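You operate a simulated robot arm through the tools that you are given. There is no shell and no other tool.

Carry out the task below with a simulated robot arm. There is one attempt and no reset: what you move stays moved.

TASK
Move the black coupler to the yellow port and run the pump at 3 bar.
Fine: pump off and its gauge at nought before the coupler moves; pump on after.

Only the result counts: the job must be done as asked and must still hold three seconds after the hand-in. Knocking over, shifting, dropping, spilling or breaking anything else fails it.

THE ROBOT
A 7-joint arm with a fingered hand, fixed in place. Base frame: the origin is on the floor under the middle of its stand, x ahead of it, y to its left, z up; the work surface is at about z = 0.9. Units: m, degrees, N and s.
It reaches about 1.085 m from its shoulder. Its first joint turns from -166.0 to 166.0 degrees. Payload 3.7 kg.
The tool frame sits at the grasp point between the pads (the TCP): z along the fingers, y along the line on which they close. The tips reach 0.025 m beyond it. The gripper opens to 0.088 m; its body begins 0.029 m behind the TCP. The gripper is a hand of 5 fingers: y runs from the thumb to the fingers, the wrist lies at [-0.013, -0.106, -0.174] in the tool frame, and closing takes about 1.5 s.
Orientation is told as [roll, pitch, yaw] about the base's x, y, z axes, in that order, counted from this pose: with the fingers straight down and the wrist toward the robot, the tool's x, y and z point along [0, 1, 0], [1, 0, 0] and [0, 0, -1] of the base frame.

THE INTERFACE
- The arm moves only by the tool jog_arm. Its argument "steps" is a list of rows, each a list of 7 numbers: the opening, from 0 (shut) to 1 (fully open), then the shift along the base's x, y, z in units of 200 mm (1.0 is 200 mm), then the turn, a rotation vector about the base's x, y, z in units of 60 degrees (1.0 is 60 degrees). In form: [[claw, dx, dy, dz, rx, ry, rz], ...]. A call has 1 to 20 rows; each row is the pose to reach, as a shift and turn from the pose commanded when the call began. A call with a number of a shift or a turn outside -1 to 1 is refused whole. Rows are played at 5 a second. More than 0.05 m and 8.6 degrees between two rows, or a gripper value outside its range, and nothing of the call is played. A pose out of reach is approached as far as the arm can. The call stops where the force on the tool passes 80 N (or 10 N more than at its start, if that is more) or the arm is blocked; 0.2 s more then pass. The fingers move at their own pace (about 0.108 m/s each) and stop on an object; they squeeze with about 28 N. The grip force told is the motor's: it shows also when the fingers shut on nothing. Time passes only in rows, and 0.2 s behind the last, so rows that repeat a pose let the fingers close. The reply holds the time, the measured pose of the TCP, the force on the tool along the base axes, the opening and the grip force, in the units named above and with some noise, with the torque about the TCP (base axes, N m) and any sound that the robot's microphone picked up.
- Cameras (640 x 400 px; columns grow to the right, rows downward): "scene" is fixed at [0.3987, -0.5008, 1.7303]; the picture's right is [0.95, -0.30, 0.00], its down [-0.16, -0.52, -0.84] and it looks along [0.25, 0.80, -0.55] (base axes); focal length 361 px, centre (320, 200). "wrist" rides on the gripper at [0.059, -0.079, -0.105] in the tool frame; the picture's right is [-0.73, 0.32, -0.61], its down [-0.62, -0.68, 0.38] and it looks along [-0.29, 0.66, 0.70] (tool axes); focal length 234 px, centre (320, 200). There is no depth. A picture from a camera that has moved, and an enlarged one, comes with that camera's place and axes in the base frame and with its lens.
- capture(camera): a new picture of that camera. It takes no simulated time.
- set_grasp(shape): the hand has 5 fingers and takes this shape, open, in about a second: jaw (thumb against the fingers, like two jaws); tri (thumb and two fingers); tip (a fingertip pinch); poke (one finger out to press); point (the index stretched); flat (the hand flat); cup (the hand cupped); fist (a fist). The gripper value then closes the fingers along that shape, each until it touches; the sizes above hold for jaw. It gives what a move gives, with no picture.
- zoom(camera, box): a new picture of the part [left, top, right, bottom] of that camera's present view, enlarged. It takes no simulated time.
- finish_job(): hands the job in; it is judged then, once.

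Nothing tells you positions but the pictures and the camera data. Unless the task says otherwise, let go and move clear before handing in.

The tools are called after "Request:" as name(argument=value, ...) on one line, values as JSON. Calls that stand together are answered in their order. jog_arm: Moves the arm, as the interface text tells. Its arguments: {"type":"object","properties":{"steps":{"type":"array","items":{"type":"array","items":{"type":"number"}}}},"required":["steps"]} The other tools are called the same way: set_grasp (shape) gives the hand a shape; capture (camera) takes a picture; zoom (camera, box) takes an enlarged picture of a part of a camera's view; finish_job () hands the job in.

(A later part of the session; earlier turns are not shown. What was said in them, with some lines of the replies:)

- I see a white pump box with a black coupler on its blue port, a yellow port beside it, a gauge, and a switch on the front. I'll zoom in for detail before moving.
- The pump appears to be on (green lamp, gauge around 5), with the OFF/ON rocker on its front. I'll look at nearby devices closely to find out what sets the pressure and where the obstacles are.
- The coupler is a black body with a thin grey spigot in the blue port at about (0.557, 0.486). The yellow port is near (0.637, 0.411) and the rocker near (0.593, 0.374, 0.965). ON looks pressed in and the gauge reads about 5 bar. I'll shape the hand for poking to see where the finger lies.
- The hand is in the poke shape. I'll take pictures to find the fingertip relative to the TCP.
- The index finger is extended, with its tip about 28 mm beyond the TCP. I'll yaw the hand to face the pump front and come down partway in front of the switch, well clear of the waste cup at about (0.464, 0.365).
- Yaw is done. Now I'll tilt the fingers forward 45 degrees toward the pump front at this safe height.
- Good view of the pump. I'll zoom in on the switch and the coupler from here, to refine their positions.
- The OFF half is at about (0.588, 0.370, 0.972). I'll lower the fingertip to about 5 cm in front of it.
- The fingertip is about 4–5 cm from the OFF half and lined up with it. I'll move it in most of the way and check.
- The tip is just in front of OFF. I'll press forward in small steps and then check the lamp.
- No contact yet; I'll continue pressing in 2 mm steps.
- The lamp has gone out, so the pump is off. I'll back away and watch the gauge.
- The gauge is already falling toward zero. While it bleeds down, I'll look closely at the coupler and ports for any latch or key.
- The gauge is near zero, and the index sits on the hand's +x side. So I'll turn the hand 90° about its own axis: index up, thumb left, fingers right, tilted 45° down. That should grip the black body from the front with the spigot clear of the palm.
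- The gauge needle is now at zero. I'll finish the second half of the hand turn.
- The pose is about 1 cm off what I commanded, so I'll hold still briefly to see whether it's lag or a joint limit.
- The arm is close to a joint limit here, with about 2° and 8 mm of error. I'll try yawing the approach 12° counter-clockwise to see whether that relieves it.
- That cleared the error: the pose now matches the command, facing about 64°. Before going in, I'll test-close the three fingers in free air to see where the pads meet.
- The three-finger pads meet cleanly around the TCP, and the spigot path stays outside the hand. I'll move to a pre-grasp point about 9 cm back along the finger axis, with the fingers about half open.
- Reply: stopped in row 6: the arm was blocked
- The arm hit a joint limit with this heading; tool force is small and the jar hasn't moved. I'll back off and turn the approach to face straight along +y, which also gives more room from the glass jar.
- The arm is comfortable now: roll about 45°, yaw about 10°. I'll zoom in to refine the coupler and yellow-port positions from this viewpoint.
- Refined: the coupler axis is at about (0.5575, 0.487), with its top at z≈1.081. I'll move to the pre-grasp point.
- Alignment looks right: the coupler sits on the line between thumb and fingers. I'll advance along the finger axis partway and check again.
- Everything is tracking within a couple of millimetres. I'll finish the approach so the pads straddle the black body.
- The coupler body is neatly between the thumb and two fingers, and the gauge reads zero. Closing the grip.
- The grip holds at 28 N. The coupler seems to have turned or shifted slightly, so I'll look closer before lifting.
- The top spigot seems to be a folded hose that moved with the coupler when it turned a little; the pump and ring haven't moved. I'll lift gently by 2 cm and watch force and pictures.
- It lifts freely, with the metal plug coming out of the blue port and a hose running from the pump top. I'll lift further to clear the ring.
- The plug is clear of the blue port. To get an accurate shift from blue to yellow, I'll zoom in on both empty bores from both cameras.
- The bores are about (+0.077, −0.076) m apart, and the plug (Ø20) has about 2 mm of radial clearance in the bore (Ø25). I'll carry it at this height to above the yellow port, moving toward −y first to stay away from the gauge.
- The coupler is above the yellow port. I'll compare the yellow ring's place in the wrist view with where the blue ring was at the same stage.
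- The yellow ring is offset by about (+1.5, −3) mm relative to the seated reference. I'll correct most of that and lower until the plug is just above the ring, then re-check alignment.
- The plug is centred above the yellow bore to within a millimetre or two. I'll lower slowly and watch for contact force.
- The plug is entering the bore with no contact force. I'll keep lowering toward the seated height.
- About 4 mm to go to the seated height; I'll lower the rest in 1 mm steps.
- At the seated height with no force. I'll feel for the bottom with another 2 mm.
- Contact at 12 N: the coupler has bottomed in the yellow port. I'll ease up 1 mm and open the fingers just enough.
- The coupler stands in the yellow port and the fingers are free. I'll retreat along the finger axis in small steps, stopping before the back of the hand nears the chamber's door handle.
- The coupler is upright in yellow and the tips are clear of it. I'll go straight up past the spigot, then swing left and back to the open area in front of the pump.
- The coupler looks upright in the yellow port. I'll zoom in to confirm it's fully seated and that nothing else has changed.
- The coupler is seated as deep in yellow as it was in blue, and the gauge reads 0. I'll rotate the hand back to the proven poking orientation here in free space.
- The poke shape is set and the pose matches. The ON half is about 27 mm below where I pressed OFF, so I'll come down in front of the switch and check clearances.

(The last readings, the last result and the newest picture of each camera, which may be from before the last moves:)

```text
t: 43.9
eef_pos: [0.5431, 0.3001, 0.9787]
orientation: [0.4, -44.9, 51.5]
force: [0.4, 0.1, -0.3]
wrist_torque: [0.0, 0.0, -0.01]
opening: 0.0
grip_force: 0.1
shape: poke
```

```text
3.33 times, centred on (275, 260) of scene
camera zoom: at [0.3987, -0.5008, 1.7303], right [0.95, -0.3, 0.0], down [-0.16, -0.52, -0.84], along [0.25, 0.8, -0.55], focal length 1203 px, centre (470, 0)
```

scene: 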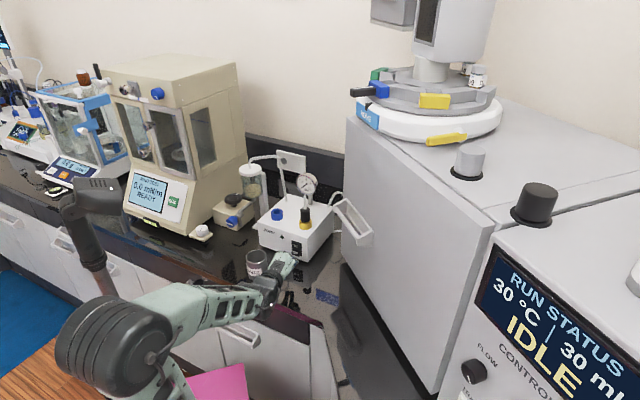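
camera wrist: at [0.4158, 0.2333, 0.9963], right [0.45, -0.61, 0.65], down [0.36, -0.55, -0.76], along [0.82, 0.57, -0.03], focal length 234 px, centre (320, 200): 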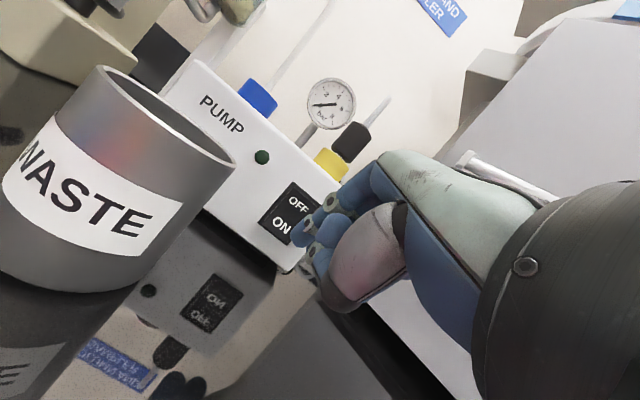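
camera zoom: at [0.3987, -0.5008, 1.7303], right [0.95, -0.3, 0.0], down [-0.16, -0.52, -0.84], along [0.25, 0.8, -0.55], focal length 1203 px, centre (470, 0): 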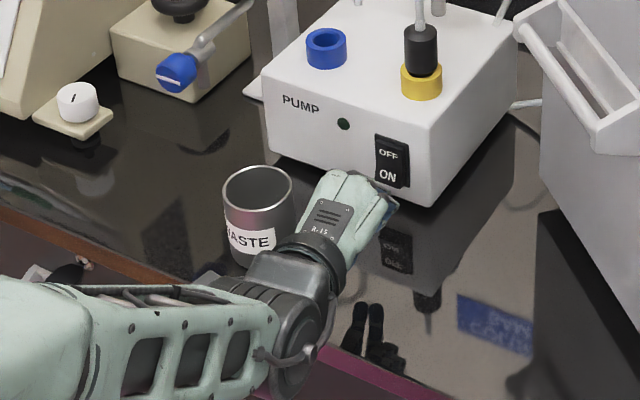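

Clear of the cup and counter. I'll drop 15 mm and close most of the gap to the ON half.

Request:
jog_arm(steps=[[1, 0, 0, -0.035, 0, 0, 0], [1, 0.01, 0.01, -0.075, 0, 0, 0], [1, 0.04, 0.05, -0.075, 0, 0, 0], [1, 0.075, 0.095, -0.075, 0, 0, 0], [1, 0.1085, 0.1375, -0.075, 0, 0, 0]])

Request:
zoom(camera="wrist", box=[230, 160, 390, 300])

Request:
zoom(camera="scene", box=[220, 210, 340, 310])

```text
t: 45.1
eef_pos: [0.5628, 0.3264, 0.9652]
orientation: [0.5, -44.9, 51.6]
force: [0.1, -0.3, 0.5]
wrist_torque: [0.02, -0.03, -0.05]
opening: 0.0
grip_force: 0.0
shape: poke
out of reach, approached as far as the arm can: row 2
```

```text
2.86 times, centred on (310, 230) of wrist
camera zoom: at [0.4364, 0.2593, 0.9825], right [0.45, -0.61, 0.65], down [0.36, -0.55, -0.76], along [0.82, 0.57, -0.03], focal length 669 px, centre (349, 114)
```

zoom: 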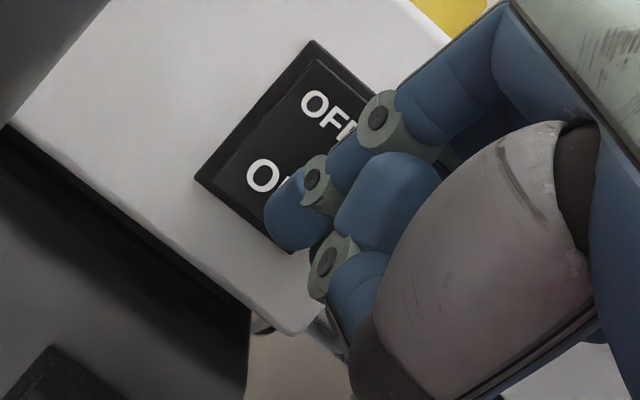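

```text
4.00 times, centred on (280, 260) of scene
camera zoom: at [0.3987, -0.5008, 1.7303], right [0.95, -0.3, 0.0], down [-0.16, -0.52, -0.84], along [0.25, 0.8, -0.55], focal length 1443 px, centre (480, -40)
```

zoom: 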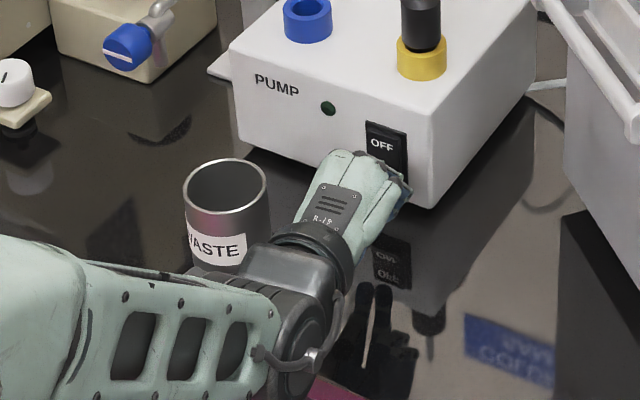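

The tip is in line with ON but a little high, so I'll lower 6 mm while closing another 12 mm.

Request:
jog_arm(steps=[[1, 0.01, 0.012, -0.015, 0, 0, 0], [1, 0.02, 0.024, -0.03, 0, 0, 0], [1, 0.037, 0.047, -0.03, 0, 0, 0], [1, 0.037, 0.047, -0.03, 0, 0, 0]])

Request:
zoom(camera="wrist", box=[230, 160, 390, 300])

```text
t: 46.1
eef_pos: [0.5701, 0.3363, 0.9569]
orientation: [0.4, -44.9, 51.7]
force: [0.6, 0.3, 0.7]
wrist_torque: [-0.01, 0.03, 0.0]
opening: 0.0001
grip_force: 0.0
shape: poke
```

```text
2.86 times, centred on (310, 230) of wrist
camera zoom: at [0.4442, 0.2694, 0.9757], right [0.45, -0.61, 0.65], down [0.36, -0.55, -0.76], along [0.82, 0.57, -0.03], focal length 669 px, centre (349, 114)
```

zoom: 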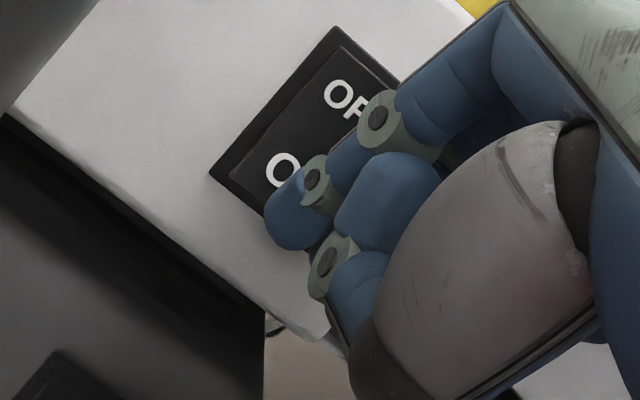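

The tip is level with the ON label. Pressing forward in 2 mm steps.

Request:
jog_arm(steps=[[1, 0.007, 0.0075, 0, 0, 0, 0], [1, 0.014, 0.015, 0, 0, 0, 0], [1, 0.021, 0.0225, 0, 0, 0, 0], [1, 0.028, 0.03, 0, 0, 0, 0], [1, 0.035, 0.0375, 0, 0, 0, 0], [1, 0.042, 0.045, 0, 0, 0, 0]])

Request:
zoom(camera="wrist", box=[190, 130, 350, 300])

Request:
zoom(camera="scene", box=[240, 170, 340, 270])

```text
t: 47.5
eef_pos: [0.5799, 0.3467, 0.9572]
orientation: [0.3, -44.9, 51.8]
force: [-0.2, 0.4, 0.2]
wrist_torque: [-0.01, 0.02, 0.0]
opening: 0.0001
grip_force: 0.0
shape: poke
```

```text
2.35 times, centred on (270, 215) of wrist
camera zoom: at [0.4534, 0.2791, 0.9765], right [0.45, -0.61, 0.65], down [0.36, -0.55, -0.76], along [0.82, 0.57, -0.03], focal length 551 px, centre (438, 165)
```

zoom: 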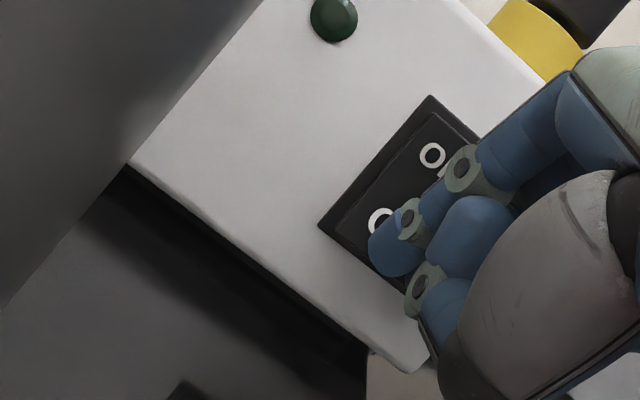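

```text
4.00 times, centred on (290, 220) of scene
camera zoom: at [0.3987, -0.5008, 1.7303], right [0.95, -0.3, 0.0], down [-0.16, -0.52, -0.84], along [0.25, 0.8, -0.55], focal length 1443 px, centre (440, 120)
```

zoom: 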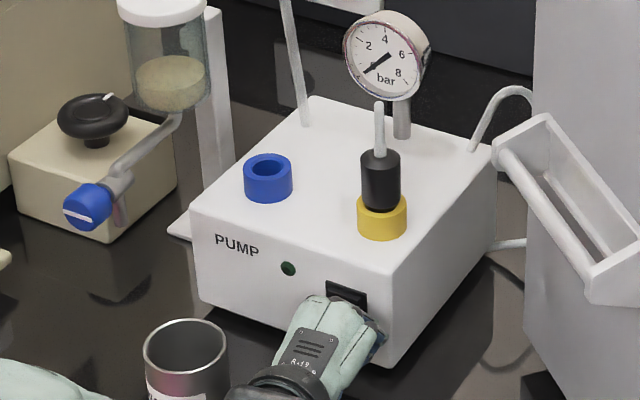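

Not quite touching yet; continuing a few more millimetres.

Request:
jog_arm(steps=[[1, 0.006, 0.0065, 0, 0, 0, 0], [1, 0.012, 0.013, 0, 0, 0, 0], [1, 0.018, 0.0195, 0, 0, 0, 0], [1, 0.024, 0.026, 0, 0, 0, 0]])

Request:
zoom(camera="wrist", box=[190, 130, 350, 300])

Request:
zoom(camera="scene", box=[240, 170, 340, 270])

```text
t: 48.5
eef_pos: [0.5846, 0.3512, 0.9591]
orientation: [0.4, -45.0, 51.5]
force: [-4.5, -6.6, 1.8]
wrist_torque: [0.04, -0.04, -0.05]
opening: 0.0
grip_force: 0.0
shape: poke
```

```text
2.35 times, centred on (270, 215) of wrist
camera zoom: at [0.4582, 0.2839, 0.9764], right [0.45, -0.61, 0.65], down [0.36, -0.55, -0.76], along [0.82, 0.57, -0.03], focal length 551 px, centre (438, 165)
```

zoom: 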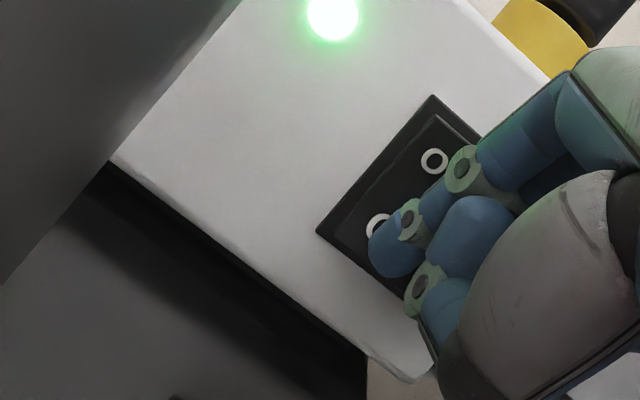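

```text
4.00 times, centred on (290, 220) of scene
camera zoom: at [0.3987, -0.5008, 1.7303], right [0.95, -0.3, 0.0], down [-0.16, -0.52, -0.84], along [0.25, 0.8, -0.55], focal length 1443 px, centre (440, 120)
```

zoom: 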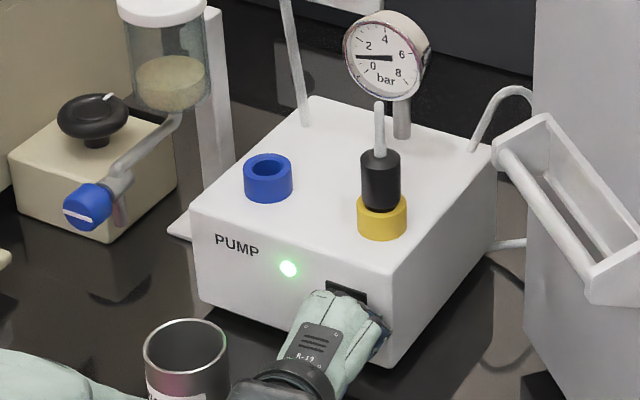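

The lamp is on and the gauge is climbing. I'll back the finger off along the same line, rise clear, and read the settled gauge.

Request:
jog_arm(steps=[[1, -0.04, -0.05, 0, 0, 0, 0], [1, -0.1, -0.125, 0, 0, 0, 0], [1, -0.16, -0.2, 0.01, 0, 0, 0], [1, -0.22, -0.275, 0.05, 0, 0, 0], [1, -0.24, -0.3, 0.15, 0, 0, 0], [1, -0.24, -0.32, 0.3, 0, 0, 0], [1, -0.24, -0.34, 0.45, 0, 0, 0], [1, -0.24, -0.36, 0.6, 0, 0, 0], [1, -0.24, -0.38, 0.75, 0, 0, 0], [1, -0.24, -0.38, 0.85, 0, 0, 0]])

Request:
zoom(camera="scene", box=[285, 165, 335, 205])

Request:
zoom(camera="scene", box=[200, 140, 370, 290])

Request:
capture(camera="wrist")

```text
t: 50.7
eef_pos: [0.533, 0.2742, 1.1284]
orientation: [0.4, -44.8, 51.5]
force: [0.0, -0.1, -0.6]
wrist_torque: [0.01, -0.01, 0.01]
opening: 0.0
grip_force: 0.0
shape: poke
out of reach, approached as far as the arm can: row 4
```

```text
10.00 times, centred on (310, 185) of scene
camera zoom: at [0.3987, -0.5008, 1.7303], right [0.95, -0.3, 0.0], down [-0.16, -0.52, -0.84], along [0.25, 0.8, -0.55], focal length 3608 px, centre (420, 350)
```

zoom: 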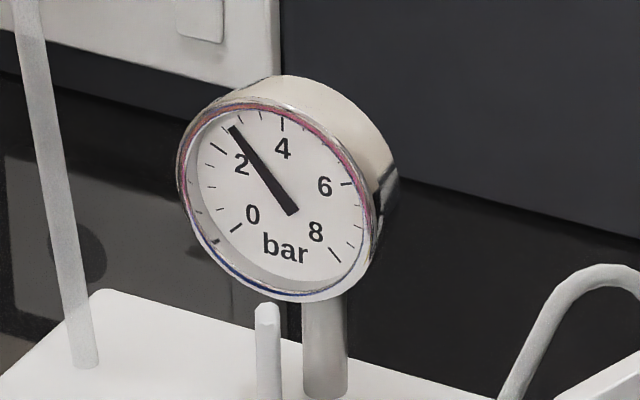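

```text
2.67 times, centred on (285, 215) of scene
camera zoom: at [0.3987, -0.5008, 1.7303], right [0.95, -0.3, 0.0], down [-0.16, -0.52, -0.84], along [0.25, 0.8, -0.55], focal length 962 px, centre (413, 160)
```

zoom: 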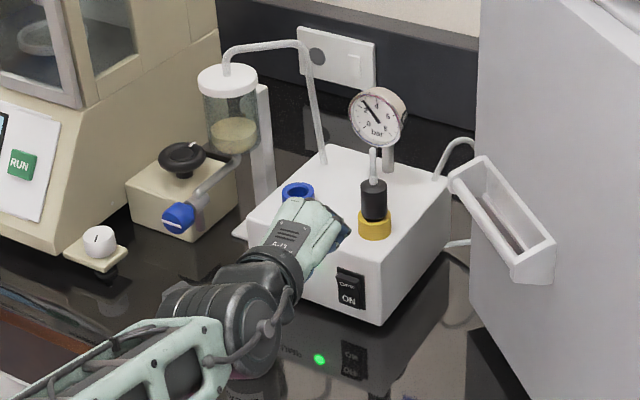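

```text
taken
camera wrist: at [0.4085, 0.2071, 1.1466], right [0.45, -0.61, 0.65], down [0.36, -0.55, -0.76], along [0.82, 0.57, -0.03], focal length 234 px, centre (320, 200)
```

wrist: 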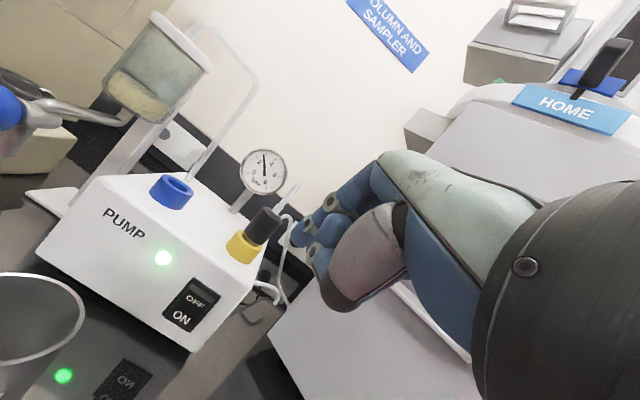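

The gauge reads roughly 2.5 and may still be rising. I'll move the hand further back and clear while it settles.

Request:
jog_arm(steps=[[1, -0.05, -0.05, 0.1, 0, 0, 0], [1, -0.1, -0.1, 0.2, 0, 0, 0], [1, -0.15, -0.15, 0.3, 0, 0, 0], [1, -0.2, -0.2, 0.4, 0, 0, 0], [1, -0.2, -0.2, 0.4, 0, 0, 0], [1, -0.2, -0.2, 0.4, 0, 0, 0], [1, -0.2, -0.2, 0.4, 0, 0, 0], [1, -0.2, -0.2, 0.4, 0, 0, 0], [1, -0.2, -0.2, 0.4, 0, 0, 0], [1, -0.2, -0.2, 0.4, 0, 0, 0]])

Request:
zoom(camera="scene", box=[285, 165, 335, 205])

Request:
capture(camera="scene")

```text
t: 52.9
eef_pos: [0.4958, 0.2334, 1.2062]
orientation: [0.4, -44.8, 51.6]
force: [-0.5, 0.7, 0.1]
wrist_torque: [-0.04, 0.01, 0.0]
opening: 0.0
grip_force: 0.1
shape: poke
```

```text
10.00 times, centred on (310, 185) of scene
camera zoom: at [0.3987, -0.5008, 1.7303], right [0.95, -0.3, 0.0], down [-0.16, -0.52, -0.84], along [0.25, 0.8, -0.55], focal length 3608 px, centre (420, 350)
```

zoom: 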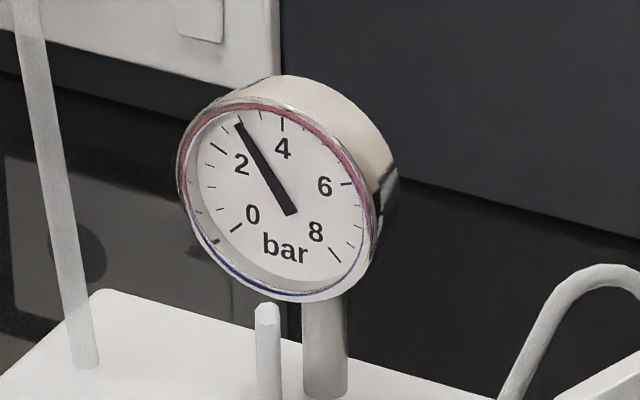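

```text
taken
```

scene: 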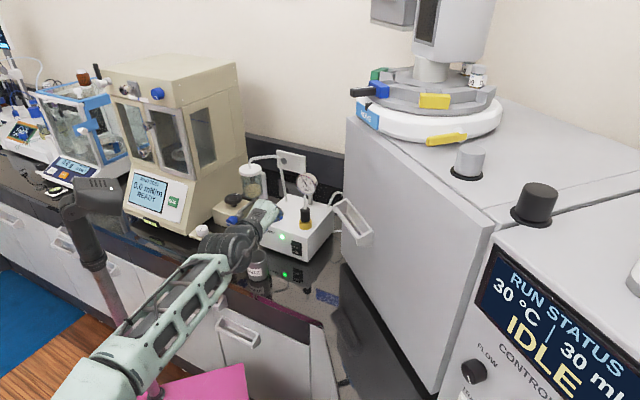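

The needle looks close to 3. I'll read it more directly from the wrist camera and the scene with a tight zoom.

Request:
capture(camera="wrist")

Request:
zoom(camera="scene", box=[297, 170, 327, 198])

```text
taken
camera wrist: at [0.3698, 0.1664, 1.2247], right [0.45, -0.61, 0.65], down [0.36, -0.55, -0.76], along [0.82, 0.57, -0.03], focal length 234 px, centre (320, 200)
```

wrist: 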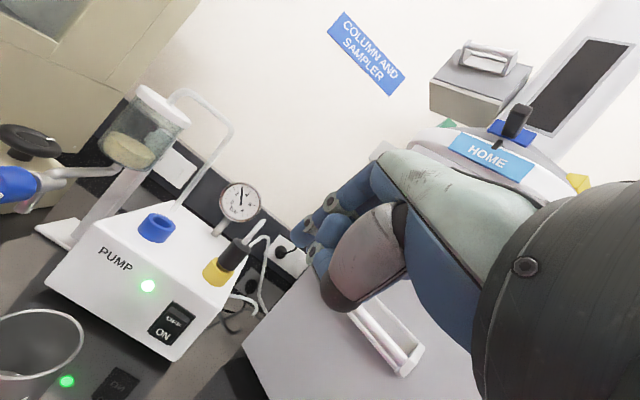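

```text
14.29 times, centred on (312, 184) of scene
camera zoom: at [0.3987, -0.5008, 1.7303], right [0.95, -0.3, 0.0], down [-0.16, -0.52, -0.84], along [0.25, 0.8, -0.55], focal length 5154 px, centre (434, 429)
```

zoom: 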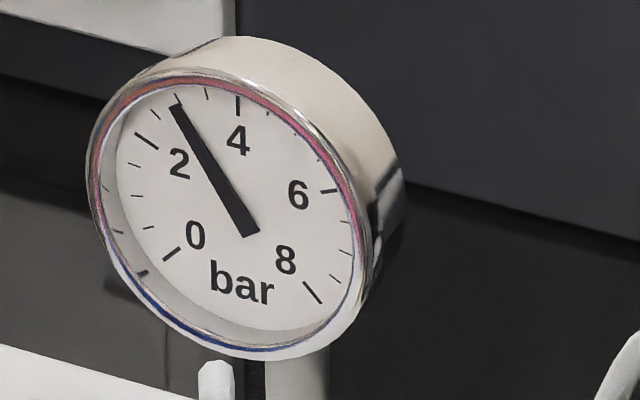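

The needle sits on the 3.0 tick. I'll wait two more seconds further away to confirm it holds steady, then do a final check.

Request:
jog_arm(steps=[[1, -0.05, -0.1, 0.1, 0, 0, 0], [1, -0.1, -0.2, 0.2, 0, 0, 0], [1, -0.1, -0.3, 0.3, 0, 0, 0], [1, -0.1, -0.3, 0.3, 0, 0, 0], [1, -0.1, -0.3, 0.3, 0, 0, 0], [1, -0.1, -0.3, 0.3, 0, 0, 0], [1, -0.1, -0.3, 0.3, 0, 0, 0], [1, -0.1, -0.3, 0.3, 0, 0, 0], [1, -0.1, -0.3, 0.3, 0, 0, 0], [1, -0.1, -0.3, 0.3, 0, 0, 0]])

Request:
zoom(camera="scene", box=[297, 170, 327, 198])

Request:
zoom(camera="scene", box=[200, 140, 370, 300])

```text
t: 55.1
eef_pos: [0.4757, 0.1771, 1.2672]
orientation: [0.4, -44.9, 51.7]
force: [0.2, 0.4, 0.5]
wrist_torque: [-0.04, -0.02, -0.01]
opening: 0.0002
grip_force: 0.1
shape: poke
```

```text
14.29 times, centred on (312, 184) of scene
camera zoom: at [0.3987, -0.5008, 1.7303], right [0.95, -0.3, 0.0], down [-0.16, -0.52, -0.84], along [0.25, 0.8, -0.55], focal length 5154 px, centre (434, 429)
```

zoom: 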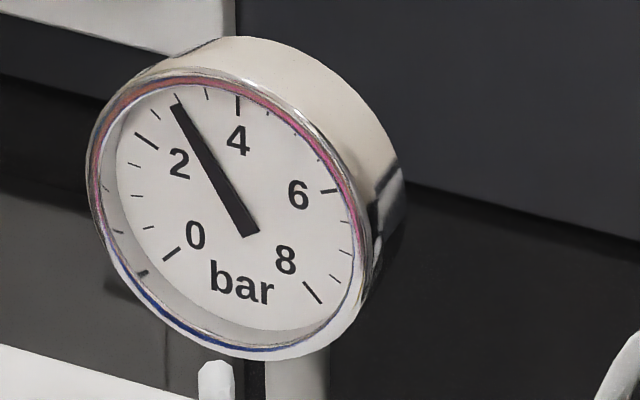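

```text
2.50 times, centred on (285, 220) of scene
camera zoom: at [0.3987, -0.5008, 1.7303], right [0.95, -0.3, 0.0], down [-0.16, -0.52, -0.84], along [0.25, 0.8, -0.55], focal length 902 px, centre (408, 150)
```

zoom: 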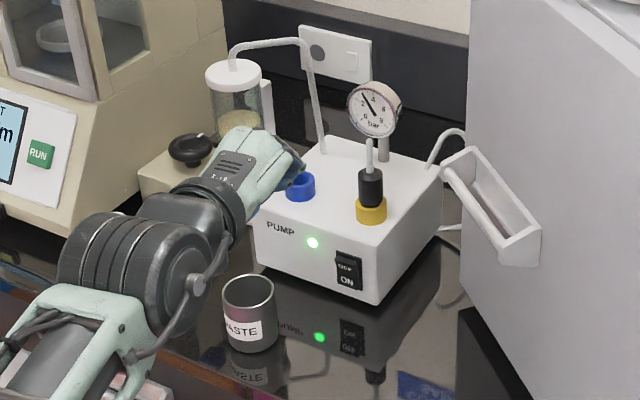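

The gauge holds steady at 3 bar with the pump lamp on. The black coupler is seated upright in the yellow port, and the cup and jar are where they were. The hand is empty and clear, so I'm handing in.

Request:
finish_job()

```text
The job is handed in.
```

The black coupler is now in the yellow port and the pump is running, with its gauge holding steady at 3 bar.

- **Before the move:** I switched the pump off and waited until the gauge read zero before touching the coupler.
- **After the move:** The coupler bottomed out in the yellow port, at about the same depth as it had sat in the blue one. I then switched the pump on. The yellow port gave 3 bar by itself, so I changed no other setting.
- **Surroundings:** The last pictures show the waste cup, glass jar and pump where they were. Partway through, the arm stopped short once at what looked like a joint limit. The tool force was near zero and nothing appeared to have been touched.

The hand was empty and clear of everything when I handed the job in.
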